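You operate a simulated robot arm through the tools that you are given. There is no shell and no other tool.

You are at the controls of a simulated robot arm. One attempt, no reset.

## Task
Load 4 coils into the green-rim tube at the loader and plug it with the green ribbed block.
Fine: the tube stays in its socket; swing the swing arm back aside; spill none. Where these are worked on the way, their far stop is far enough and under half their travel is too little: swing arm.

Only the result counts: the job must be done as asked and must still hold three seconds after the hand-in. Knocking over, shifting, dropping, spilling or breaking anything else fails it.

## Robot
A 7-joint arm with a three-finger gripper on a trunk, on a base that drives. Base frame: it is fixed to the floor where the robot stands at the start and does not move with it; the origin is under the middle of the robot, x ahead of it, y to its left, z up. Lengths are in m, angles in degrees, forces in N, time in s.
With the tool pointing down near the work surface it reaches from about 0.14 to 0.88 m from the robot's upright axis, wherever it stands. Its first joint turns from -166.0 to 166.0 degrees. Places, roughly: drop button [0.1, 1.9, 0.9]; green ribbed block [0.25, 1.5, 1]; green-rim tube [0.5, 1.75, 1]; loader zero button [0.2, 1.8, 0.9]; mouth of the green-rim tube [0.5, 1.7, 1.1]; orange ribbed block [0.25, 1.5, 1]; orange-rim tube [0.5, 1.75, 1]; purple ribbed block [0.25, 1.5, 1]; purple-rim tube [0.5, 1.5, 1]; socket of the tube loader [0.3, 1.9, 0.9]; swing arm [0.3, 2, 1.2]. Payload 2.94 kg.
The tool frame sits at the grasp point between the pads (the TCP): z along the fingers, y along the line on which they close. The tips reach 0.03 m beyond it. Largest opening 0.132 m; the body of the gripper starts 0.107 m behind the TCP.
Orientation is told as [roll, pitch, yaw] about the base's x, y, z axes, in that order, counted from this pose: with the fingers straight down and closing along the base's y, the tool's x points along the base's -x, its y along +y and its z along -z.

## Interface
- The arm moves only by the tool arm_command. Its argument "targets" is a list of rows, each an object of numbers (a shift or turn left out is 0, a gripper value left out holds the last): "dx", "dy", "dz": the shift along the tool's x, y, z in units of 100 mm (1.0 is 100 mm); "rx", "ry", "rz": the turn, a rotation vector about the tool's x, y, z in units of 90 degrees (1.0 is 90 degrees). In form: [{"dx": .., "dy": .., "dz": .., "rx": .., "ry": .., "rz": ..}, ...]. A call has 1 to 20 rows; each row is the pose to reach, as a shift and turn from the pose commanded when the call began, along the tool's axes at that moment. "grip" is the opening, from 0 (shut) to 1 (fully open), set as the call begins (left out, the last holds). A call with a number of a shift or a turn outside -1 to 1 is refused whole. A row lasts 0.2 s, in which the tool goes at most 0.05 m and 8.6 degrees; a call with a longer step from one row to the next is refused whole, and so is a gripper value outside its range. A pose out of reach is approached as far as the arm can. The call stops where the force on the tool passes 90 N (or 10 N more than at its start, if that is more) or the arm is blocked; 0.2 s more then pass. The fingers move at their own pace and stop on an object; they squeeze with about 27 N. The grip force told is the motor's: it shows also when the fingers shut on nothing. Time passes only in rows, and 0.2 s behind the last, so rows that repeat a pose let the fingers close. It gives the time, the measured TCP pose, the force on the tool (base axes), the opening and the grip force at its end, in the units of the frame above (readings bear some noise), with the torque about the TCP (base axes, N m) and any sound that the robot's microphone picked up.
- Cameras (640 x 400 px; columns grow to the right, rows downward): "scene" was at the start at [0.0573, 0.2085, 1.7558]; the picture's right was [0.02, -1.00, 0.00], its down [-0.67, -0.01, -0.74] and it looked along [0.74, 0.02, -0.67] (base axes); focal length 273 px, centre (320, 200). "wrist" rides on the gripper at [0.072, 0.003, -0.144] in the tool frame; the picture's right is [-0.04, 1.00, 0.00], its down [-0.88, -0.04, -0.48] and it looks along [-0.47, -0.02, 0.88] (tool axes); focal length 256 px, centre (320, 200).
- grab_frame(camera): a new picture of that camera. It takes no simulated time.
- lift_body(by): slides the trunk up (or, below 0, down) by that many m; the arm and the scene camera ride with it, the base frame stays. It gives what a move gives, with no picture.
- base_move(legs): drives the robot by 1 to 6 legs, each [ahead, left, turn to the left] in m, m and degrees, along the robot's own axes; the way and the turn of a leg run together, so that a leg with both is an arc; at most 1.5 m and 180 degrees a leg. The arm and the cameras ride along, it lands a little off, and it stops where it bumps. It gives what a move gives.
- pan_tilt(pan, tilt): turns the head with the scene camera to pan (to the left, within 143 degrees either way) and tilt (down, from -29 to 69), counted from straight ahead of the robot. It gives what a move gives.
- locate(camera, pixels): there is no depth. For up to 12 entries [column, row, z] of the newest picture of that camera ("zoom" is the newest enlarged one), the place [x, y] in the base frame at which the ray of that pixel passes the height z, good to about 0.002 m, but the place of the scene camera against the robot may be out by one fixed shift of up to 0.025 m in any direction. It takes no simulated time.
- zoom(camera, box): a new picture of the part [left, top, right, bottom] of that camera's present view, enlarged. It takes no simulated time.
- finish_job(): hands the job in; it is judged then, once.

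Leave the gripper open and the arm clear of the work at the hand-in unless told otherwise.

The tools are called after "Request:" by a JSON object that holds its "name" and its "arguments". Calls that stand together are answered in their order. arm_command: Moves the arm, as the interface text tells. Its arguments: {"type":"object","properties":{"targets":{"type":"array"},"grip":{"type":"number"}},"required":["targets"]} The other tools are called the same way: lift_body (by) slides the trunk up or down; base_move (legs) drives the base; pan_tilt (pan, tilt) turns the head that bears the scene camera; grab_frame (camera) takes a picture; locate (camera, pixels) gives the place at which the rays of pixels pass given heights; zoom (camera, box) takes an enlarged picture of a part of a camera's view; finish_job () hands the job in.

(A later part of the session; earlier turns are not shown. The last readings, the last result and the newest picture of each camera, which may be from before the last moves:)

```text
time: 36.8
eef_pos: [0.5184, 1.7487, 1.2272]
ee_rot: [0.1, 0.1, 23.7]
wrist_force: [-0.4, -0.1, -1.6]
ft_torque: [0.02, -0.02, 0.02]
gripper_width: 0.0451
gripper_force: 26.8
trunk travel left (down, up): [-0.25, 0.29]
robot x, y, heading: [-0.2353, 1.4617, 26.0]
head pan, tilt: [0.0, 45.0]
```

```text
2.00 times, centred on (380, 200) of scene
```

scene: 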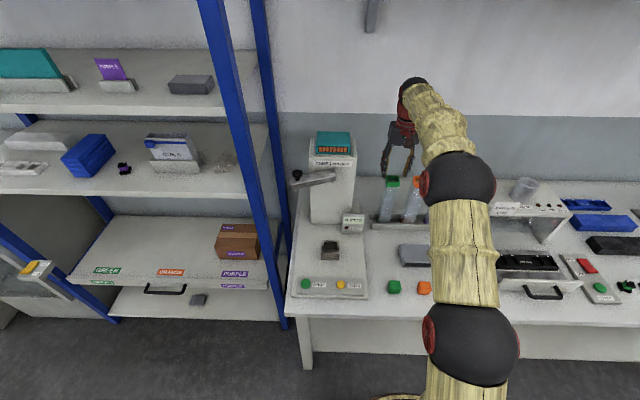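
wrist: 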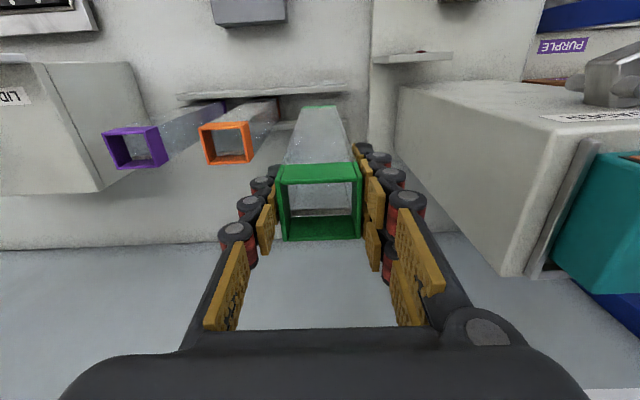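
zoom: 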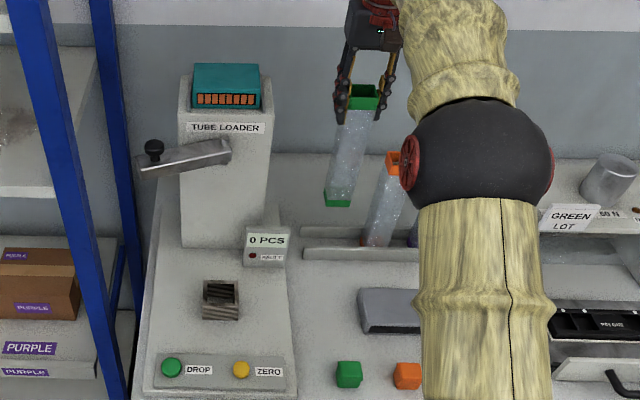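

The tube hangs clear, its bottom at about z=1.04. Socket lies 0.176 back and 0.218 to the left. I go back 0.2 first, then left, then a little ahead.

Request:
{"name": "arm_command", "arguments": {"targets": [{"dx": 0.2}, {"dx": 0.5}, {"dx": 0.8}, {"dx": 1.0}, {"dx": 1.0}]}}

Request:
{"name": "arm_command", "arguments": {"targets": [{"dx": 0.3}, {"dx": 0.6}, {"dx": 0.9}, {"dx": 1.0, "dy": 0.2}, {"dx": 1.0, "dy": 0.5}, {"dx": 1.0, "dy": 0.8}, {"dx": 1.0, "dy": 1.0}, {"dx": 1.0, "dy": 1.0}]}}

Request:
{"name": "arm_command", "arguments": {"targets": [{"dy": 0.3}, {"dy": 0.6}, {"dy": 0.9}, {"dy": 1.0}, {"dy": 1.0}]}}

Request:
{"name": "grab_frame", "arguments": {"camera": "wrist"}}

Request:
{"name": "grab_frame", "arguments": {"camera": "scene"}}

```text
time: 38.0
eef_pos: [0.4272, 1.7088, 1.2266]
ee_rot: [-0.1, 0.1, 23.8]
wrist_force: [-0.1, -0.3, -1.7]
ft_torque: [-0.02, 0.02, 0.01]
gripper_width: 0.0452
gripper_force: 27.1
trunk travel left (down, up): [-0.25, 0.29]
robot x, y, heading: [-0.2333, 1.4604, 25.9]
head pan, tilt: [0.0, 45.0]
```

```text
time: 39.8
eef_pos: [0.2937, 1.7596, 1.2283]
ee_rot: [0.0, 0.0, 23.7]
wrist_force: [-0.2, -0.3, -1.0]
ft_torque: [0.01, -0.02, 0.03]
gripper_width: 0.0452
gripper_force: 26.9
trunk travel left (down, up): [-0.25, 0.29]
robot x, y, heading: [-0.2333, 1.4659, 25.8]
head pan, tilt: [0.0, 45.0]
```

```text
time: 41.0
eef_pos: [0.2548, 1.8513, 1.228]
ee_rot: [0.0, 0.1, 23.7]
wrist_force: [0.0, 0.2, -1.9]
ft_torque: [-0.01, 0.0, 0.05]
gripper_width: 0.0452
gripper_force: 26.8
trunk travel left (down, up): [-0.25, 0.29]
robot x, y, heading: [-0.2313, 1.4631, 26.0]
head pan, tilt: [0.0, 45.0]
```

```text
taken
```

wrist: 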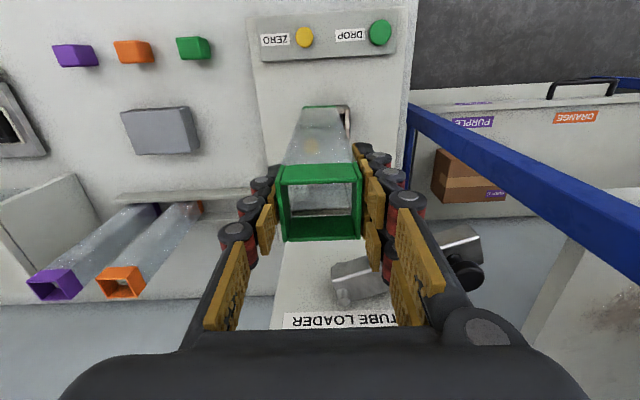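

```text
taken
```

scene: 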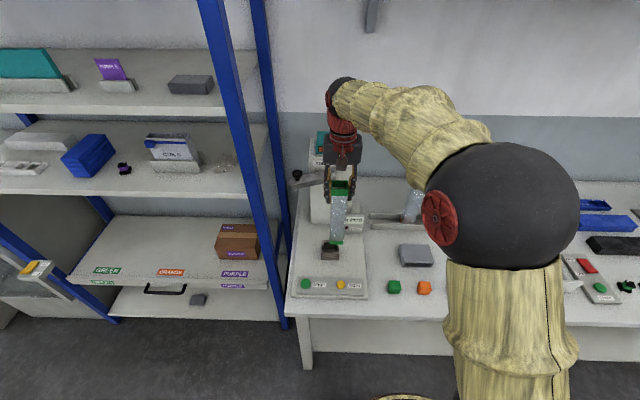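

I shift 0.0245 ahead and 0.018 left to be over the socket, then zoom to look at the tube foot against the socket.

Request:
{"name": "arm_command", "arguments": {"targets": [{"dx": -0.12, "dy": 0.09}, {"dx": -0.246, "dy": 0.178}, {"dx": -0.246, "dy": 0.178}, {"dx": -0.246, "dy": 0.178, "dz": 0.4}, {"dx": -0.246, "dy": 0.178, "dz": 0.7}, {"dx": -0.246, "dy": 0.178, "dz": 0.7}]}}

Request:
{"name": "zoom", "arguments": {"camera": "wrist", "box": [240, 60, 420, 240]}}

Request:
{"name": "zoom", "arguments": {"camera": "scene", "box": [280, 140, 400, 300]}}

```text
time: 42.4
eef_pos: [0.2689, 1.8768, 1.1568]
ee_rot: [0.0, 0.0, 23.7]
wrist_force: [-0.1, -0.6, -0.8]
ft_torque: [0.01, 0.0, -0.03]
gripper_width: 0.045
gripper_force: 26.6
trunk travel left (down, up): [-0.25, 0.29]
robot x, y, heading: [-0.2341, 1.4639, 26.3]
head pan, tilt: [0.0, 45.0]
```

```text
2.22 times, centred on (330, 150) of wrist
```

zoom: 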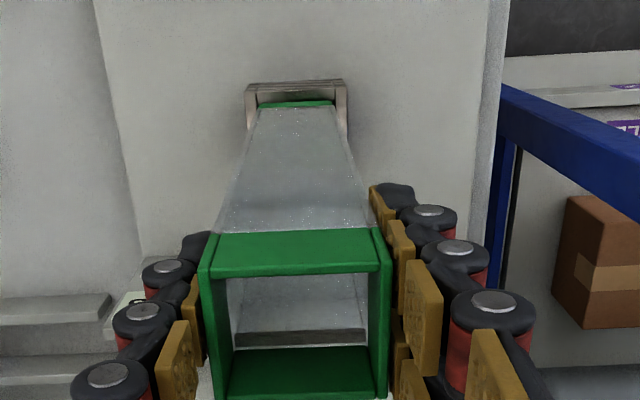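

```text
2.50 times, centred on (340, 220) of scene
```

zoom: 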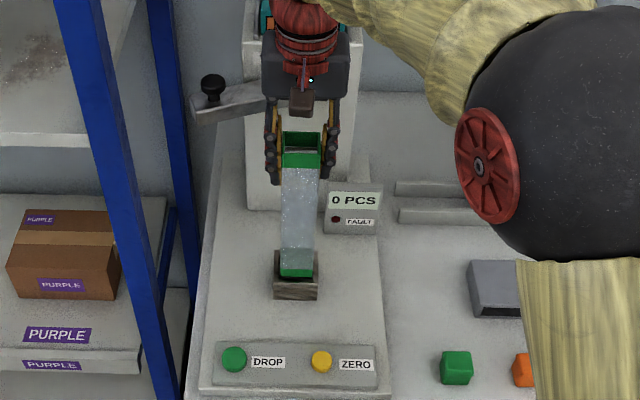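

The foot looks centred above the socket opening. I lower slowly in 1 cm rows to just at the socket top and read the force.

Request:
{"name": "arm_command", "arguments": {"targets": [{"dz": 0.1}, {"dz": 0.2}, {"dz": 0.3}, {"dz": 0.38}, {"dz": 0.38}]}}

Request:
{"name": "zoom", "arguments": {"camera": "wrist", "box": [260, 50, 400, 170]}}

Request:
{"name": "zoom", "arguments": {"camera": "scene", "box": [300, 190, 360, 270]}}

```text
time: 43.6
eef_pos: [0.2687, 1.8754, 1.1199]
ee_rot: [0.0, 0.1, 23.7]
wrist_force: [1.6, 2.0, 20.2]
ft_torque: [0.13, -0.08, -0.03]
gripper_width: 0.0451
gripper_force: 26.7
trunk travel left (down, up): [-0.25, 0.29]
robot x, y, heading: [-0.2319, 1.4633, 25.9]
head pan, tilt: [0.0, 45.0]
```

```text
3.33 times, centred on (330, 110) of wrist
```

zoom: 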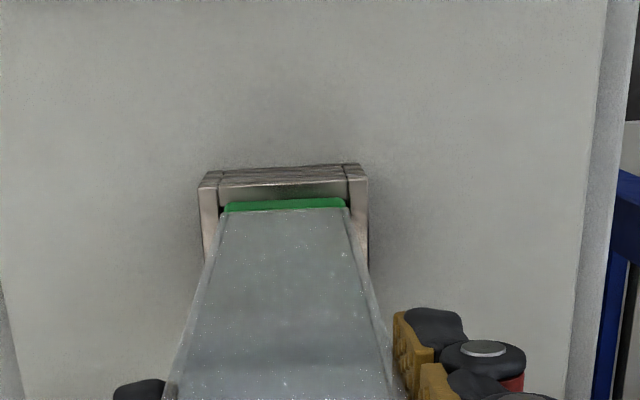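

```text
5.00 times, centred on (330, 230) of scene
```

zoom: 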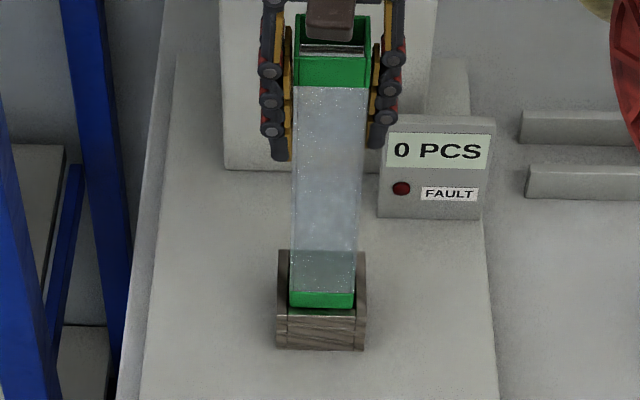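

Contact (20 N up) — the foot rests on the socket's edge. The wrist view shows a dark gap of ~5 mm between the front wall (row 187) and the foot (row 200), while left/right are centred. So I raise 8 mm, shift 3 mm toward me, and lower again softly.

Request:
{"name": "arm_command", "arguments": {"targets": [{"dz": -0.08}, {"dz": -0.08, "dx": 0.03}, {"dz": -0.04, "dx": 0.03}, {"dz": 0.0, "dx": 0.03}, {"dz": 0.0, "dx": 0.03}]}}

Request:
{"name": "zoom", "arguments": {"camera": "wrist", "box": [280, 60, 380, 140]}}

Request:
{"name": "zoom", "arguments": {"camera": "scene", "box": [300, 190, 360, 270]}}

```text
time: 44.8
eef_pos: [0.2676, 1.876, 1.1198]
ee_rot: [0.1, 0.0, 23.7]
wrist_force: [-1.7, -0.1, 4.3]
ft_torque: [-0.28, 0.31, 0.0]
gripper_width: 0.0453
gripper_force: 27.1
trunk travel left (down, up): [-0.25, 0.29]
robot x, y, heading: [-0.2319, 1.4629, 26.1]
head pan, tilt: [0.0, 45.0]
```

```text
5.00 times, centred on (330, 100) of wrist
```

zoom: 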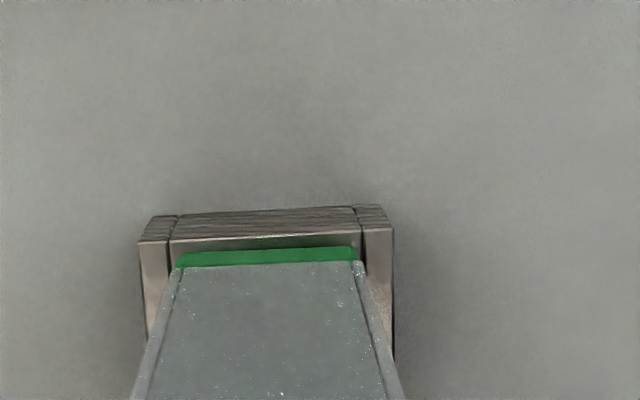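

```text
5.00 times, centred on (330, 230) of scene
```

zoom: 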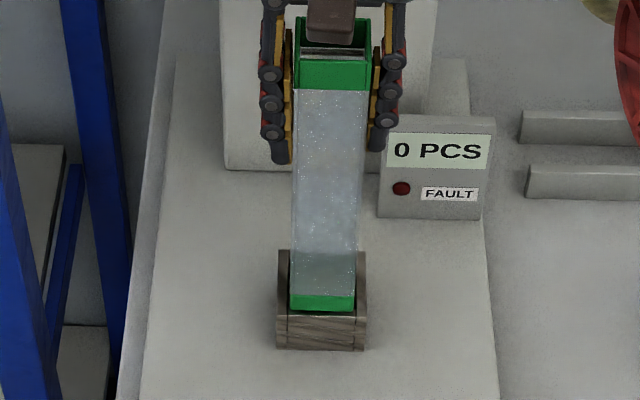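

The foot now sits just behind the front wall and the upward force fell to 4 N. I lower gently by 1 cm and read.

Request:
{"name": "arm_command", "arguments": {"targets": [{"dz": 0.03}, {"dz": 0.06}, {"dz": 0.09}, {"dz": 0.09}]}}

```text
time: 45.8
eef_pos: [0.2668, 1.8763, 1.1112]
ee_rot: [-0.1, 0.0, 23.7]
wrist_force: [3.1, 1.4, 18.7]
ft_torque: [0.1, -0.25, 0.01]
gripper_width: 0.0453
gripper_force: 27.2
trunk travel left (down, up): [-0.25, 0.29]
robot x, y, heading: [-0.2323, 1.4649, 26.2]
head pan, tilt: [0.0, 45.0]
```

Request:
{"name": "grab_frame", "arguments": {"camera": "wrist"}}

Request:
{"name": "zoom", "arguments": {"camera": "wrist", "box": [280, 60, 380, 140]}}

Request:
{"name": "zoom", "arguments": {"camera": "scene", "box": [300, 190, 360, 270]}}

```text
taken
```

wrist: 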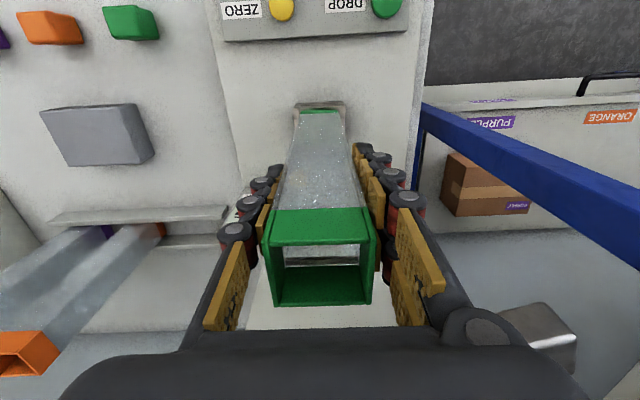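

```text
5.00 times, centred on (330, 100) of wrist
```

zoom: 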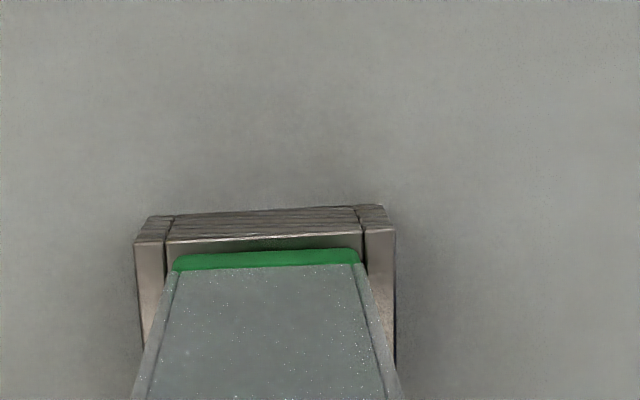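

```text
5.00 times, centred on (330, 230) of scene
```

zoom: 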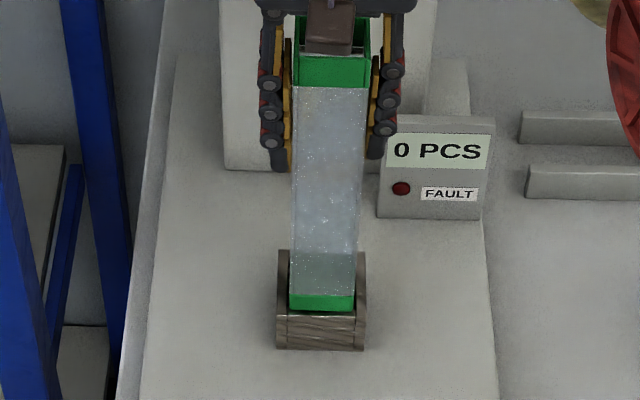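

The tube has slid up in the grip (rim now ~0.06 above the TCP): it is still resting on the socket's top edge, so bench height must be ~0.87 and tube length ~0.24. I look much closer at the foot and socket edges.

Request:
{"name": "zoom", "arguments": {"camera": "wrist", "box": [300, 90, 360, 130]}}

Request:
{"name": "zoom", "arguments": {"camera": "scene", "box": [315, 235, 345, 265]}}

```text
10.00 times, centred on (330, 110) of wrist
```

zoom: 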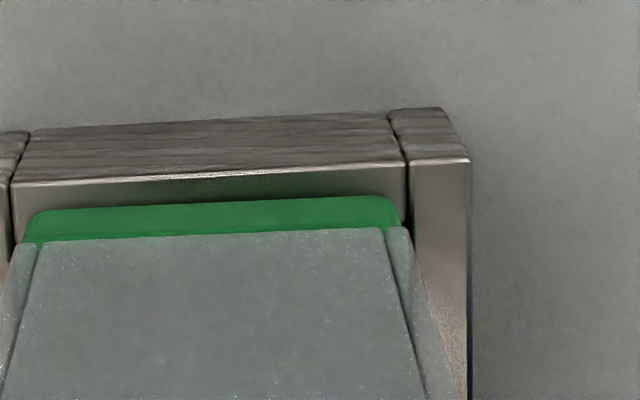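

```text
13.33 times, centred on (330, 250) of scene
```

zoom: 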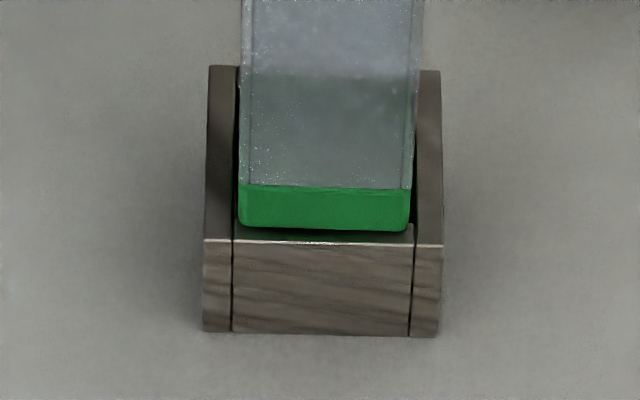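

Now it's clear: the front wall's top surface is mostly covered by the foot (visible only ~2.9 of ~7 mm), so the foot is too far toward me by about 4–5 mm. I lift 8 mm, move 4.5 mm ahead, rotate +0.7°, and lower softly.

Request:
{"name": "arm_command", "arguments": {"targets": [{"dz": -0.08}, {"dz": -0.12}, {"dz": -0.12, "dx": -0.045, "dy": -0.002, "rz": -0.008}, {"dz": -0.12, "dx": -0.045, "dy": -0.002, "rz": -0.008}]}}

Request:
{"name": "zoom", "arguments": {"camera": "wrist", "box": [300, 90, 360, 130]}}

Request:
{"name": "zoom", "arguments": {"camera": "scene", "box": [315, 235, 345, 265]}}

```text
time: 46.8
eef_pos: [0.2713, 1.8781, 1.1222]
ee_rot: [0.0, 0.1, 24.4]
wrist_force: [-0.3, 0.0, -2.0]
ft_torque: [-0.02, 0.01, 0.0]
gripper_width: 0.0451
gripper_force: 27.3
trunk travel left (down, up): [-0.25, 0.29]
robot x, y, heading: [-0.2299, 1.46, 26.0]
head pan, tilt: [0.0, 45.0]
```

```text
10.00 times, centred on (330, 110) of wrist
```

zoom: 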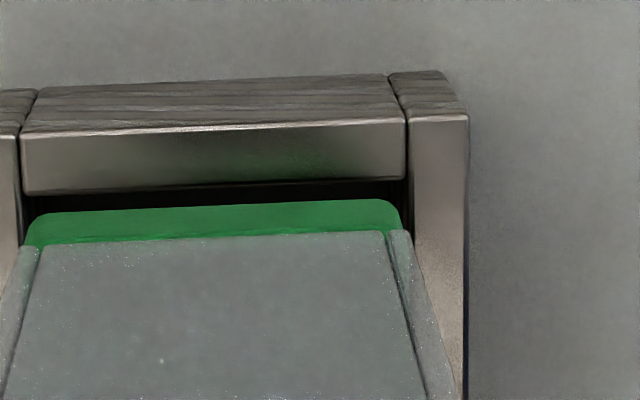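

```text
13.33 times, centred on (330, 250) of scene
```

zoom: 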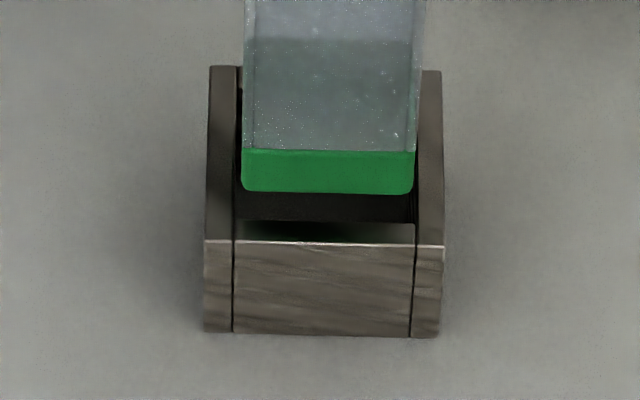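

There is now a thin gap in front and both sides are even. I lower 1.2 cm and a bit beyond, gently.

Request:
{"name": "arm_command", "arguments": {"targets": [{"dz": 0.04}, {"dz": 0.08}, {"dz": 0.11}, {"dz": 0.13}, {"dz": 0.13}]}}

Request:
{"name": "zoom", "arguments": {"camera": "wrist", "box": [300, 90, 360, 130]}}

Request:
{"name": "zoom", "arguments": {"camera": "scene", "box": [315, 235, 345, 265]}}

```text
time: 48.0
eef_pos: [0.2718, 1.8778, 1.1112]
ee_rot: [0.0, -0.1, 24.5]
wrist_force: [-1.4, -0.3, 12.8]
ft_torque: [-0.19, 0.43, 0.03]
gripper_width: 0.0452
gripper_force: 27.5
trunk travel left (down, up): [-0.25, 0.29]
robot x, y, heading: [-0.2331, 1.4624, 26.2]
head pan, tilt: [0.0, 45.0]
```

```text
10.00 times, centred on (330, 110) of wrist
```

zoom: 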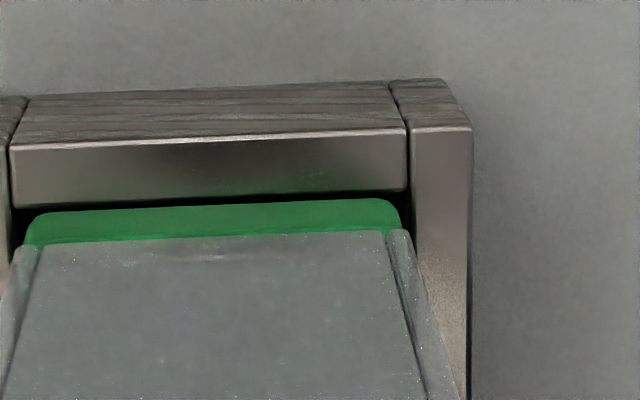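

```text
13.33 times, centred on (330, 250) of scene
```

zoom: 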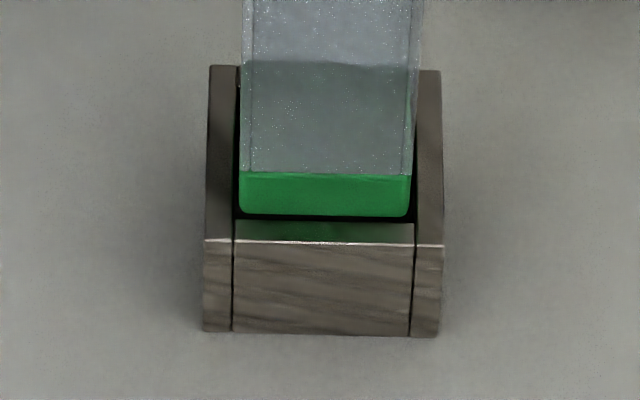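

Now the foot is just past the front wall with a ~1.3 mm dark gap and the reaction points toward me: it touches the rear edge. I lift 4 mm, back off 1.1 mm, 0.4 mm to the right and lower again.

Request:
{"name": "arm_command", "arguments": {"targets": [{"dz": -0.04}, {"dz": -0.04, "dx": 0.011, "dy": -0.004}, {"dz": 0.0, "dx": 0.011, "dy": -0.004}, {"dz": 0.03, "dx": 0.011, "dy": -0.004}, {"dz": 0.03, "dx": 0.011, "dy": -0.004}]}}

Request:
{"name": "zoom", "arguments": {"camera": "wrist", "box": [300, 90, 360, 130]}}

Request:
{"name": "zoom", "arguments": {"camera": "scene", "box": [315, 235, 345, 265]}}

```text
time: 49.2
eef_pos: [0.2715, 1.8772, 1.1083]
ee_rot: [0.1, -0.2, 24.5]
wrist_force: [2.8, 1.6, 18.9]
ft_torque: [0.11, -0.15, 0.0]
gripper_width: 0.0458
gripper_force: 27.3
trunk travel left (down, up): [-0.25, 0.29]
robot x, y, heading: [-0.2307, 1.4646, 26.0]
head pan, tilt: [0.0, 45.0]
```

```text
10.00 times, centred on (330, 110) of wrist
```

zoom: 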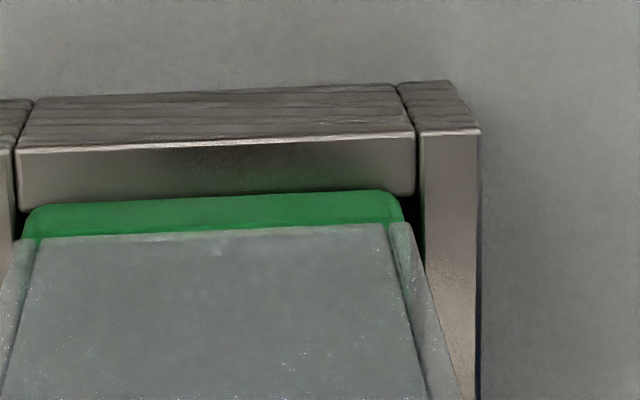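

```text
13.33 times, centred on (330, 250) of scene
```

zoom: 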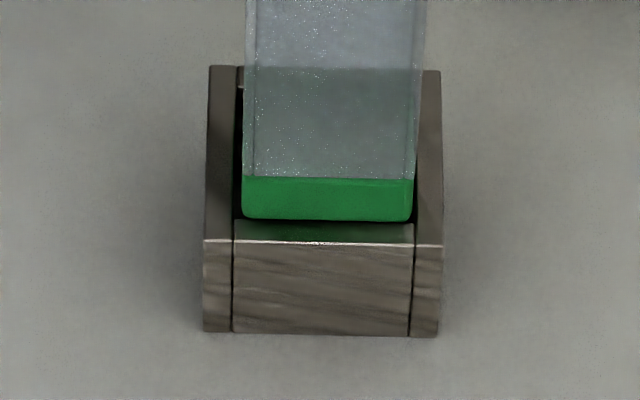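

Now the front wall pushes back (+n): we bracket the right place between the last two. I shift 0.5 mm ahead, 0.3 mm left while lightly pressed and press 2 mm further.

Request:
{"name": "arm_command", "arguments": {"targets": [{"dz": -0.02}, {"dz": -0.02, "dx": -0.006, "dy": 0.003}, {"dz": 0.0, "dx": -0.006, "dy": 0.003}, {"dz": 0.02, "dx": -0.006, "dy": 0.003}, {"dz": 0.02, "dx": -0.006, "dy": 0.003}]}}

Request:
{"name": "zoom", "arguments": {"camera": "wrist", "box": [300, 90, 360, 130]}}

Request:
{"name": "zoom", "arguments": {"camera": "scene", "box": [315, 235, 345, 265]}}

```text
time: 50.4
eef_pos: [0.2701, 1.877, 1.1057]
ee_rot: [0.1, -0.1, 24.4]
wrist_force: [2.2, 1.7, 19.5]
ft_torque: [0.06, -0.15, 0.02]
gripper_width: 0.0454
gripper_force: 27.2
trunk travel left (down, up): [-0.25, 0.29]
robot x, y, heading: [-0.2299, 1.4627, 25.7]
head pan, tilt: [0.0, 45.0]
```

```text
10.00 times, centred on (330, 110) of wrist
```

zoom: 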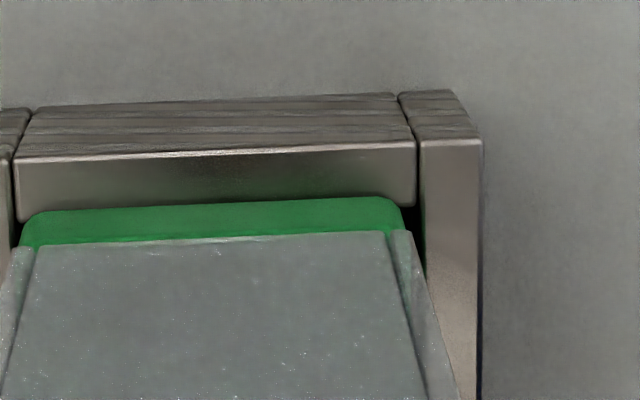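

```text
13.33 times, centred on (330, 250) of scene
```

zoom: 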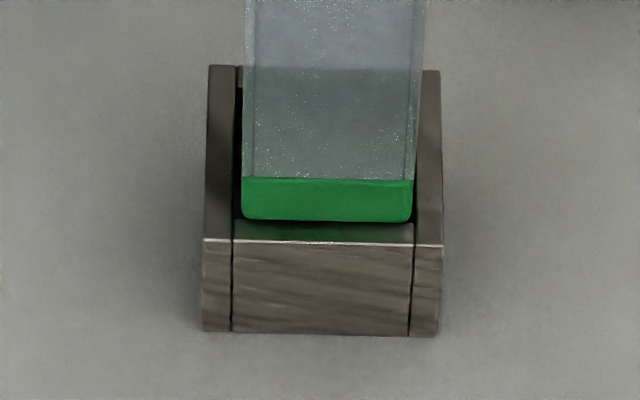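

Foot flush with the front wall's inner edge, and slightly too far to −t. I lift 3 mm, go 0.7 mm ahead and 0.6 mm left, and lower.

Request:
{"name": "arm_command", "arguments": {"targets": [{"dz": -0.03}, {"dz": -0.03, "dx": -0.008, "dy": 0.006}, {"dz": -0.01, "dx": -0.008, "dy": 0.006}, {"dz": 0.01, "dx": -0.008, "dy": 0.006}, {"dz": 0.02, "dx": -0.008, "dy": 0.006}]}}

Request:
{"name": "zoom", "arguments": {"camera": "wrist", "box": [300, 90, 360, 130]}}

Request:
{"name": "zoom", "arguments": {"camera": "scene", "box": [315, 235, 345, 265]}}

```text
time: 51.6
eef_pos: [0.2718, 1.8775, 1.1039]
ee_rot: [0.0, -0.2, 24.4]
wrist_force: [2.1, -2.5, 19.3]
ft_torque: [-0.21, 0.19, 0.05]
gripper_width: 0.0454
gripper_force: 27.4
trunk travel left (down, up): [-0.25, 0.29]
robot x, y, heading: [-0.2348, 1.4613, 25.9]
head pan, tilt: [0.0, 45.0]
```

```text
10.00 times, centred on (330, 110) of wrist
```

zoom: 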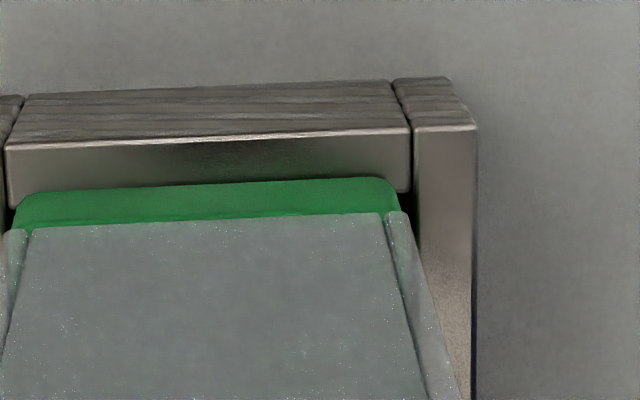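

```text
13.33 times, centred on (330, 250) of scene
```

zoom: 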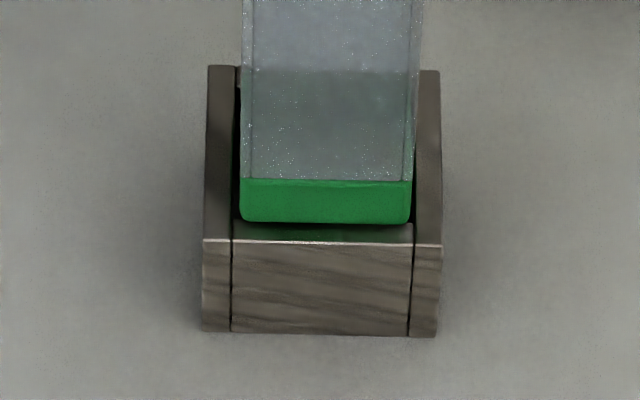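

The foot seems to drift toward me though the tool went ahead, so the tube may be tilting in the grip. I look at the whole view.

Request:
{"name": "grab_frame", "arguments": {"camera": "wrist"}}

Request:
{"name": "zoom", "arguments": {"camera": "scene", "box": [300, 150, 380, 270]}}

```text
taken
```

wrist: 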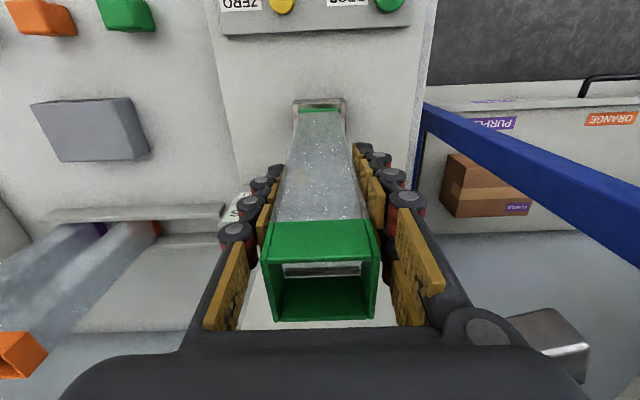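

```text
3.33 times, centred on (340, 210) of scene
```

zoom: 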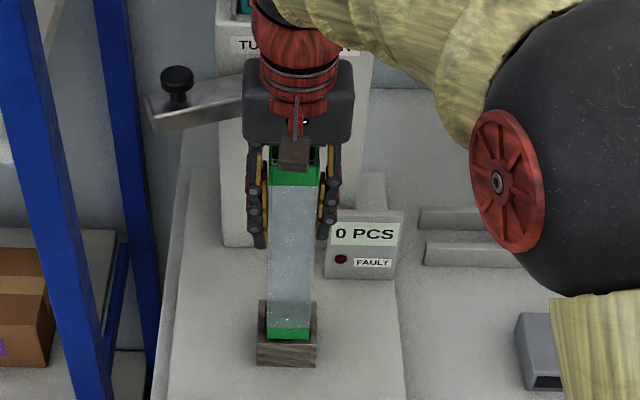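

I zoom to the rim to measure whether the tube tilts in the grip.

Request:
{"name": "zoom", "arguments": {"camera": "wrist", "box": [240, 200, 400, 330]}}

Request:
{"name": "zoom", "arguments": {"camera": "wrist", "box": [270, 90, 370, 240]}}

```text
3.08 times, centred on (320, 265) of wrist
```

zoom: 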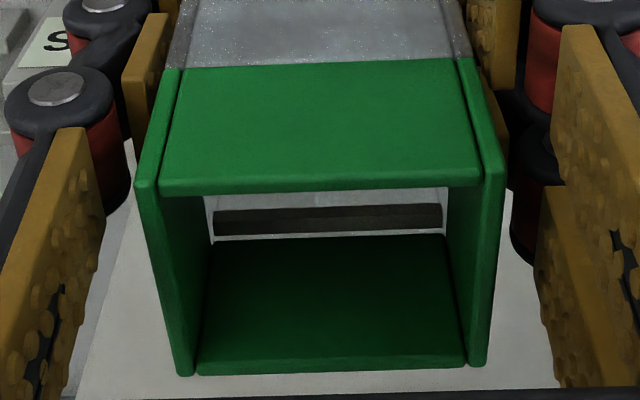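

```text
2.67 times, centred on (320, 165) of wrist
```

zoom: 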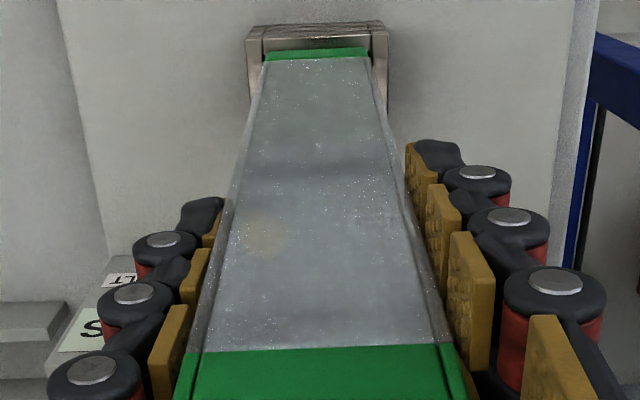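

The tube's edges converge at row ~36 instead of ~60 for a vertical one: the tube leans about 3–4° with its foot toward me. I lift 1 cm and counter-rotate the tool by 3° (foot ahead), compensating the position.

Request:
{"name": "arm_command", "arguments": {"targets": [{"dz": -0.06}, {"dz": -0.12}, {"dz": -0.12, "dx": 0.03, "ry": -0.016}, {"dz": -0.12, "dx": 0.061, "ry": -0.033}, {"dz": -0.12, "dx": 0.061, "ry": -0.033}]}}

Request:
{"name": "zoom", "arguments": {"camera": "wrist", "box": [270, 90, 370, 240]}}

Request:
{"name": "zoom", "arguments": {"camera": "wrist", "box": [300, 90, 360, 130]}}

Request:
{"name": "zoom", "arguments": {"camera": "scene", "box": [315, 235, 345, 265]}}

```text
time: 52.8
eef_pos: [0.2658, 1.8753, 1.1152]
ee_rot: [0.1, -3.0, 24.4]
wrist_force: [0.5, 0.3, -0.9]
ft_torque: [0.04, 0.04, 0.0]
gripper_width: 0.0452
gripper_force: 26.6
trunk travel left (down, up): [-0.25, 0.29]
robot x, y, heading: [-0.2322, 1.4615, 26.0]
head pan, tilt: [0.0, 45.0]
```

```text
2.67 times, centred on (320, 165) of wrist
```

zoom: 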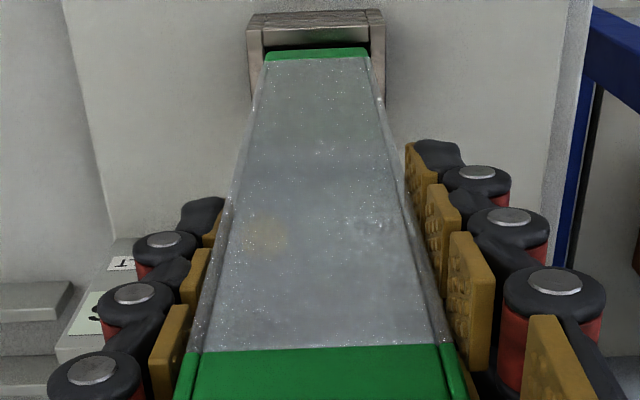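

```text
10.00 times, centred on (330, 110) of wrist
```

zoom: 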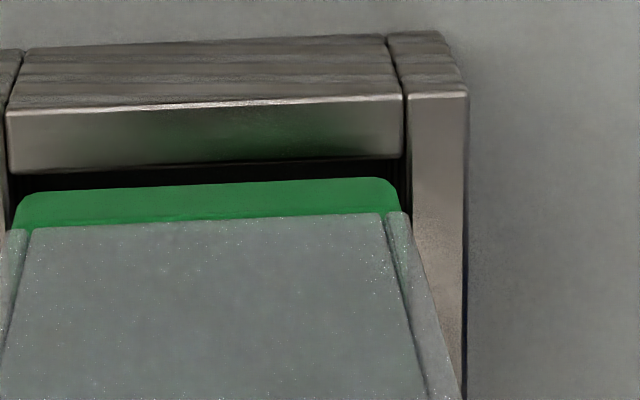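

```text
13.33 times, centred on (330, 250) of scene
```

zoom: 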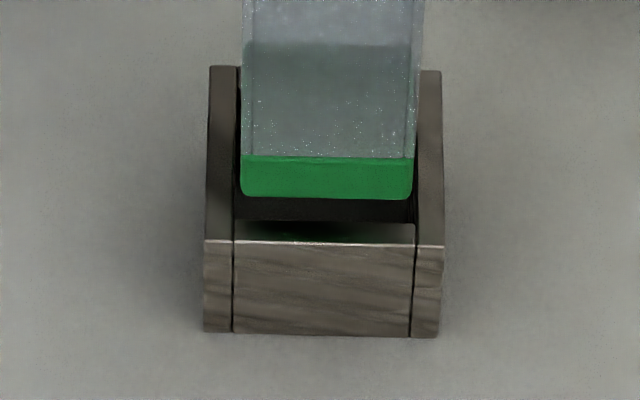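

The foot is ~11 mm above, with gap that should shrink to about 1 mm when lowered. I lower vertically (allowing for the 3° tilt) in small rows.

Request:
{"name": "arm_command", "arguments": {"targets": [{"dz": 0.04, "dx": 0.002}, {"dz": 0.08, "dx": 0.004}, {"dz": 0.11, "dx": 0.006}, {"dz": 0.13, "dx": 0.007}, {"dz": 0.13, "dx": 0.007}]}}

Request:
{"name": "zoom", "arguments": {"camera": "wrist", "box": [300, 90, 360, 130]}}

Request:
{"name": "zoom", "arguments": {"camera": "scene", "box": [315, 235, 345, 265]}}

```text
time: 54.0
eef_pos: [0.2677, 1.8771, 1.1032]
ee_rot: [0.1, -3.3, 24.5]
wrist_force: [3.2, 0.0, 20.2]
ft_torque: [-0.04, -0.2, 0.06]
gripper_width: 0.0456
gripper_force: 26.6
trunk travel left (down, up): [-0.25, 0.29]
robot x, y, heading: [-0.2324, 1.4588, 26.1]
head pan, tilt: [0.0, 45.0]
```

```text
10.00 times, centred on (330, 110) of wrist
```

zoom: 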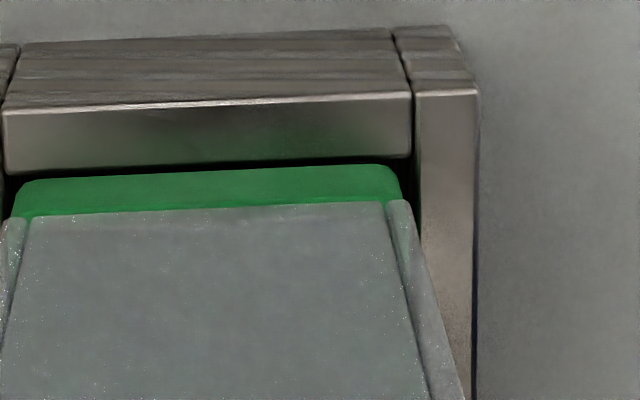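

```text
13.33 times, centred on (330, 250) of scene
```

zoom: 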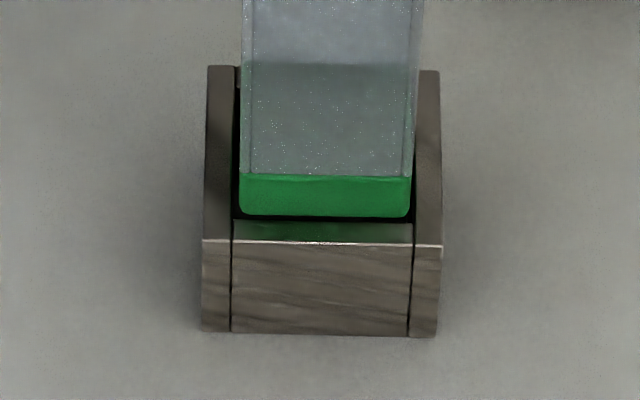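

Gaps look right on three sides, yet 20 N remains. I do a small compliant wiggle (±0.8 mm, ±1.5° yaw) while creeping down 3 mm, to let the foot find the hole.

Request:
{"name": "arm_command", "arguments": {"targets": [{"dz": -0.02}, {"dz": -0.01, "dx": -0.008}, {"dz": 0.0, "dx": -0.008, "dy": 0.006}, {"dz": 0.005, "dx": 0.0, "dy": 0.006}, {"dz": 0.01, "dx": 0.008, "dy": 0.0}, {"dz": 0.015, "dx": 0.008, "dy": -0.006}, {"dz": 0.02, "dx": 0.0, "dy": -0.006, "rz": 0.015}, {"dz": 0.025, "dx": -0.008, "dy": 0, "rz": -0.015}, {"dz": 0.03, "dx": 0.0, "dy": 0}]}}

Request:
{"name": "zoom", "arguments": {"camera": "wrist", "box": [300, 90, 360, 130]}}

Request:
{"name": "zoom", "arguments": {"camera": "scene", "box": [315, 235, 345, 265]}}

```text
time: 56.0
eef_pos: [0.2649, 1.8752, 1.0988]
ee_rot: [-0.1, -3.0, 24.4]
wrist_force: [1.0, -1.0, 18.9]
ft_torque: [-0.09, 0.09, 0.08]
gripper_width: 0.0454
gripper_force: 27.0
trunk travel left (down, up): [-0.25, 0.29]
robot x, y, heading: [-0.2323, 1.4607, 26.1]
head pan, tilt: [0.0, 45.0]
```

```text
10.00 times, centred on (330, 110) of wrist
```

zoom: 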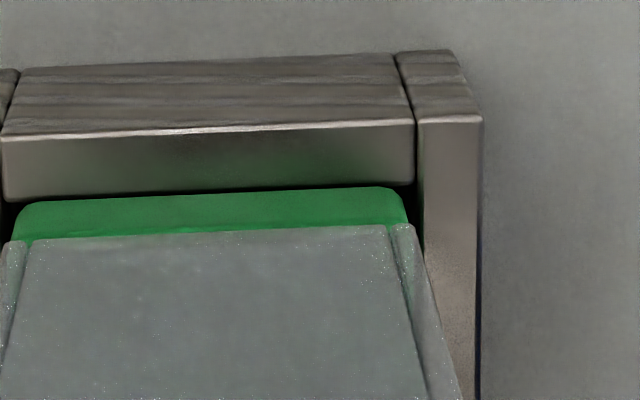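

```text
13.33 times, centred on (330, 250) of scene
```

zoom: 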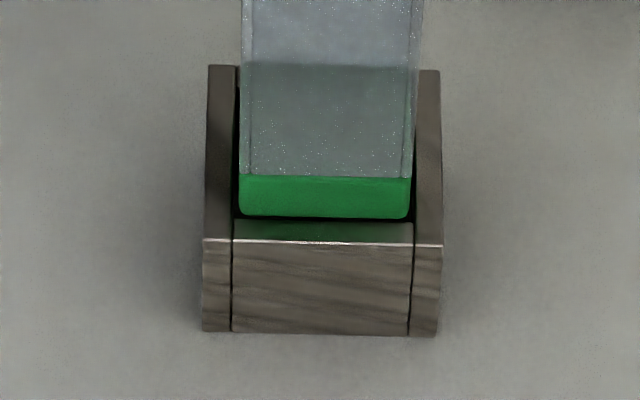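

Working out the contact point from force and torque: in nearly every contact it lies ~17 mm toward me from the TCP — the front wall is still being hit, despite the visual gap. So I lift 4 mm, move 2 mm further ahead, and lower.

Request:
{"name": "arm_command", "arguments": {"targets": [{"dz": -0.04}, {"dz": -0.04, "dx": -0.02}, {"dz": -0.01, "dx": -0.02}, {"dz": 0.01, "dx": -0.02}, {"dz": 0.02, "dx": -0.02}]}}

Request:
{"name": "zoom", "arguments": {"camera": "wrist", "box": [300, 90, 360, 130]}}

Request:
{"name": "zoom", "arguments": {"camera": "scene", "box": [315, 235, 345, 265]}}

```text
time: 57.2
eef_pos: [0.2683, 1.8763, 1.0974]
ee_rot: [0.0, -2.9, 24.5]
wrist_force: [0.0, 0.6, -1.2]
ft_torque: [-0.01, 0.01, 0.03]
gripper_width: 0.0451
gripper_force: 27.2
trunk travel left (down, up): [-0.25, 0.29]
robot x, y, heading: [-0.2332, 1.4634, 26.0]
head pan, tilt: [0.0, 45.0]
```

```text
10.00 times, centred on (330, 110) of wrist
```

zoom: 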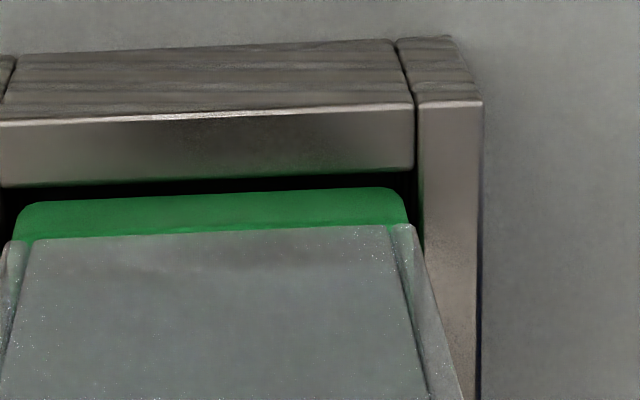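

```text
13.33 times, centred on (330, 250) of scene
```

zoom: 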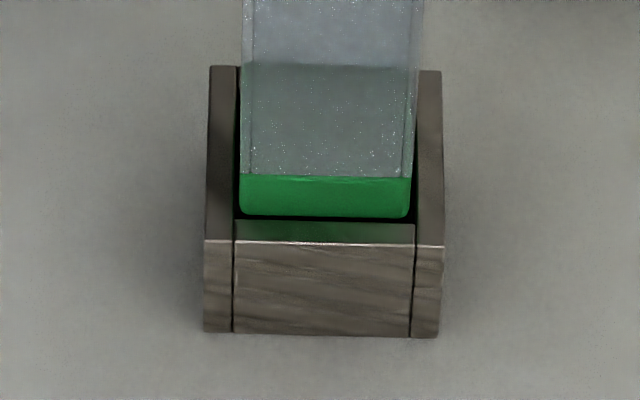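

Force is now just the tube's weight (−1.2 N): no contact at this height. I continue lowering gently.

Request:
{"name": "arm_command", "arguments": {"targets": [{"dz": 0.02, "dx": 0.001}, {"dz": 0.04, "dx": 0.002}, {"dz": 0.06, "dx": 0.003}, {"dz": 0.06, "dx": 0.003}]}}

Request:
{"name": "zoom", "arguments": {"camera": "scene", "box": [315, 235, 345, 265]}}

```text
time: 58.2
eef_pos: [0.2693, 1.8765, 1.0892]
ee_rot: [0.1, -2.9, 24.4]
wrist_force: [-0.2, 0.0, 0.3]
ft_torque: [-0.04, 0.0, 0.04]
gripper_width: 0.0453
gripper_force: 26.9
trunk travel left (down, up): [-0.25, 0.29]
robot x, y, heading: [-0.2321, 1.4601, 26.2]
head pan, tilt: [0.0, 45.0]
```

```text
13.33 times, centred on (330, 250) of scene
```

zoom: 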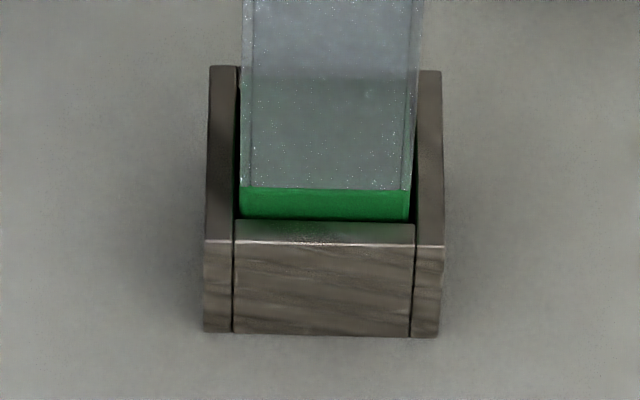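

The foot is now dropping into the socket. I keep lowering in small rows.

Request:
{"name": "arm_command", "arguments": {"targets": [{"dz": 0.05, "dx": 0.003}, {"dz": 0.1, "dx": 0.005}, {"dz": 0.15, "dx": 0.008}, {"dz": 0.2, "dx": 0.01}, {"dz": 0.2, "dx": 0.01}]}}

Request:
{"name": "zoom", "arguments": {"camera": "scene", "box": [310, 230, 350, 270]}}

Request:
{"name": "grab_frame", "arguments": {"camera": "wrist"}}

```text
time: 59.4
eef_pos: [0.2682, 1.8759, 1.0695]
ee_rot: [0.1, -3.0, 24.4]
wrist_force: [0.3, 0.1, -1.7]
ft_torque: [0.01, 0.01, 0.0]
gripper_width: 0.0453
gripper_force: 27.2
trunk travel left (down, up): [-0.25, 0.29]
robot x, y, heading: [-0.2299, 1.4598, 26.0]
head pan, tilt: [0.0, 45.0]
```

```text
10.00 times, centred on (330, 250) of scene
```

zoom: 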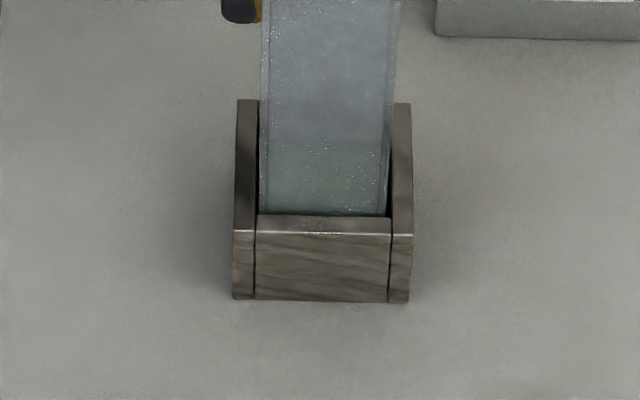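

```text
taken
```

wrist: 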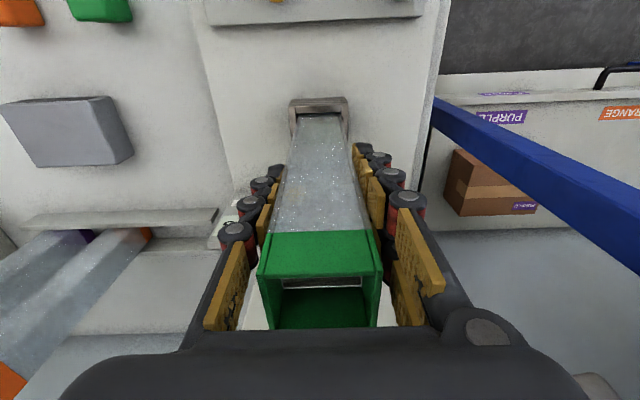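

It is well inside. Continue down until it bottoms.

Request:
{"name": "arm_command", "arguments": {"targets": [{"dz": 0.04, "dx": 0.002}, {"dz": 0.08, "dx": 0.004}, {"dz": 0.12, "dx": 0.006}, {"dz": 0.12, "dx": 0.006}]}}

Request:
{"name": "grab_frame", "arguments": {"camera": "wrist"}}

Request:
{"name": "zoom", "arguments": {"camera": "scene", "box": [290, 140, 390, 270]}}

```text
time: 60.4
eef_pos: [0.2685, 1.8754, 1.0581]
ee_rot: [-0.1, -2.9, 24.4]
wrist_force: [-0.2, -0.1, -1.8]
ft_torque: [0.0, 0.01, 0.0]
gripper_width: 0.0452
gripper_force: 27.1
trunk travel left (down, up): [-0.25, 0.29]
robot x, y, heading: [-0.2347, 1.4629, 26.3]
head pan, tilt: [0.0, 45.0]
```

```text
taken
```

wrist: 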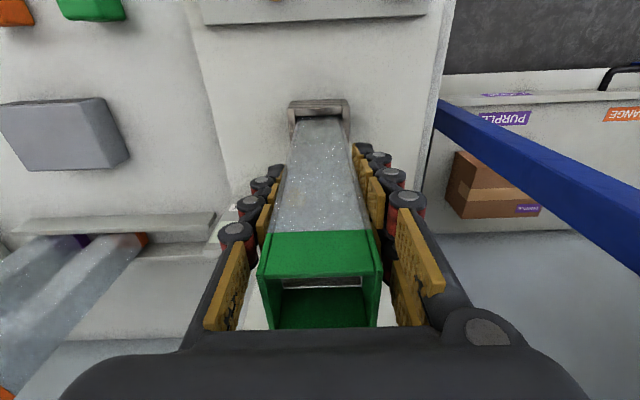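

```text
3.08 times, centred on (340, 205) of scene
```

zoom: 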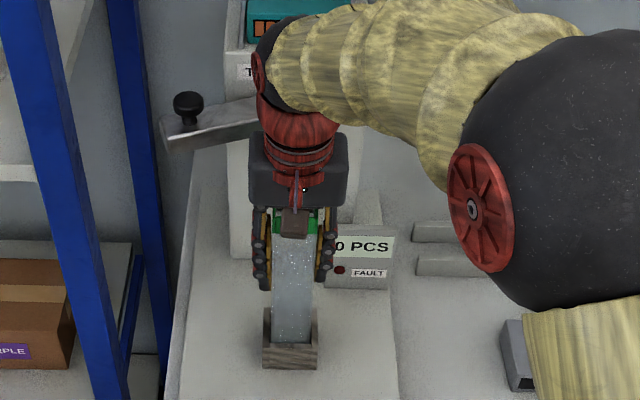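

No contact yet; keep lowering 1.2 cm more, watching force.

Request:
{"name": "arm_command", "arguments": {"targets": [{"dz": 0.04, "dx": 0.002}, {"dz": 0.08, "dx": 0.004}, {"dz": 0.12, "dx": 0.006}, {"dz": 0.12, "dx": 0.006}]}}

```text
time: 61.4
eef_pos: [0.2674, 1.8776, 1.0483]
ee_rot: [0.0, -3.1, 24.5]
wrist_force: [-1.4, -0.9, 19.0]
ft_torque: [0.1, -0.33, 0.02]
gripper_width: 0.0457
gripper_force: 26.8
trunk travel left (down, up): [-0.25, 0.29]
robot x, y, heading: [-0.2311, 1.4618, 25.9]
head pan, tilt: [0.0, 45.0]
```

19 N at z=1.048: bottomed (about 5 cm below the socket's top edge). I open the fingers to release, then check.

Request:
{"name": "arm_command", "arguments": {"targets": [{"dz": -0.02}, {"dz": -0.02}, {"dz": -0.02}, {"dz": -0.02}], "grip": 0.55}}

Request:
{"name": "grab_frame", "arguments": {"camera": "wrist"}}

Request:
{"name": "zoom", "arguments": {"camera": "scene", "box": [290, 140, 390, 270]}}

```text
time: 62.4
eef_pos: [0.2677, 1.8769, 1.0477]
ee_rot: [0.0, -2.9, 24.4]
wrist_force: [0.9, -0.9, 0.3]
ft_torque: [0.02, -0.01, 0.01]
gripper_width: 0.0728
gripper_force: 0.0
trunk travel left (down, up): [-0.25, 0.29]
robot x, y, heading: [-0.2329, 1.4609, 25.9]
head pan, tilt: [0.0, 45.0]
```

```text
taken
```

wrist: 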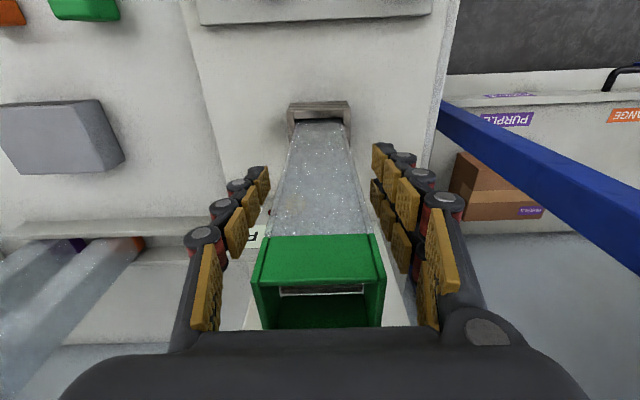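

```text
3.08 times, centred on (340, 205) of scene
```

zoom: 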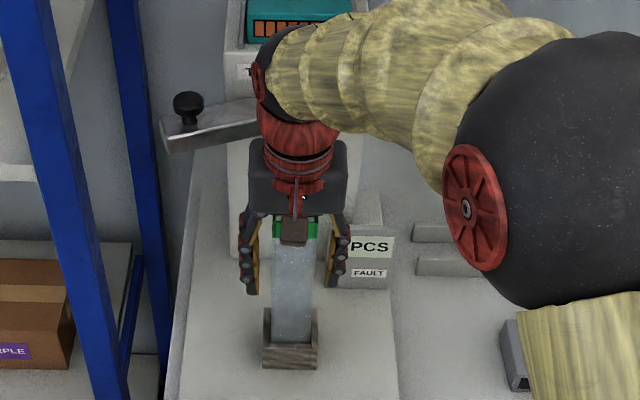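

The tube stands by itself in the socket. I withdraw upward along the tool axis, then level the tool.

Request:
{"name": "arm_command", "arguments": {"targets": [{"dz": -0.3, "dx": -0.01}, {"dz": -0.6, "dx": -0.02}, {"dz": -0.9, "dx": -0.02}, {"dz": -1.0, "dx": -0.02}, {"dz": -1.0, "dx": -0.02}]}}

Request:
{"name": "arm_command", "arguments": {"targets": [{"dz": -0.3, "dx": 0.1}, {"dz": -0.6, "dx": 0.4, "ry": 0.016}, {"dz": -0.7, "dx": 0.8, "ry": 0.033}, {"dz": -0.7, "dx": 1.0, "ry": 0.033}, {"dz": -0.7, "dx": 1.0, "ry": 0.033}]}}

Request:
{"name": "grab_frame", "arguments": {"camera": "wrist"}}

Request:
{"name": "grab_frame", "arguments": {"camera": "scene"}}

```text
time: 63.6
eef_pos: [0.2646, 1.8749, 1.1483]
ee_rot: [0.0, -2.9, 24.4]
wrist_force: [0.2, -0.3, -0.3]
ft_torque: [0.02, 0.0, -0.03]
gripper_width: 0.0726
gripper_force: 0.0
trunk travel left (down, up): [-0.25, 0.29]
robot x, y, heading: [-0.2326, 1.4607, 26.0]
head pan, tilt: [0.0, 45.0]
```

```text
time: 64.8
eef_pos: [0.1685, 1.8312, 1.2137]
ee_rot: [0.0, -0.1, 24.4]
wrist_force: [0.3, 0.2, 0.5]
ft_torque: [-0.02, 0.0, 0.03]
gripper_width: 0.0728
gripper_force: 0.1
trunk travel left (down, up): [-0.25, 0.29]
robot x, y, heading: [-0.2345, 1.4629, 25.9]
head pan, tilt: [0.0, 45.0]
```

```text
taken
```

wrist: 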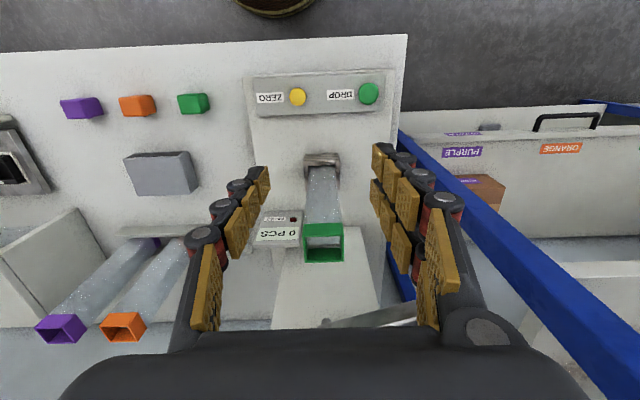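

```text
taken
```

scene: 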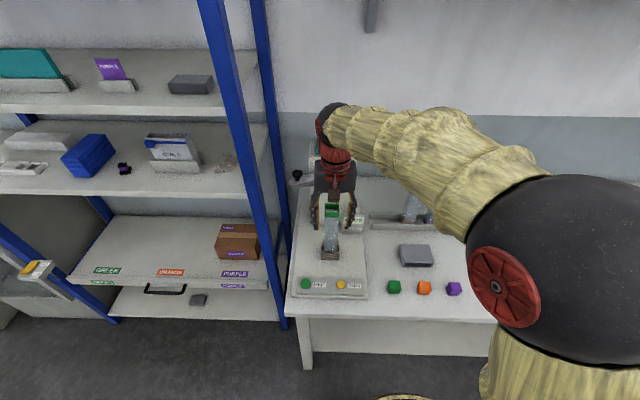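

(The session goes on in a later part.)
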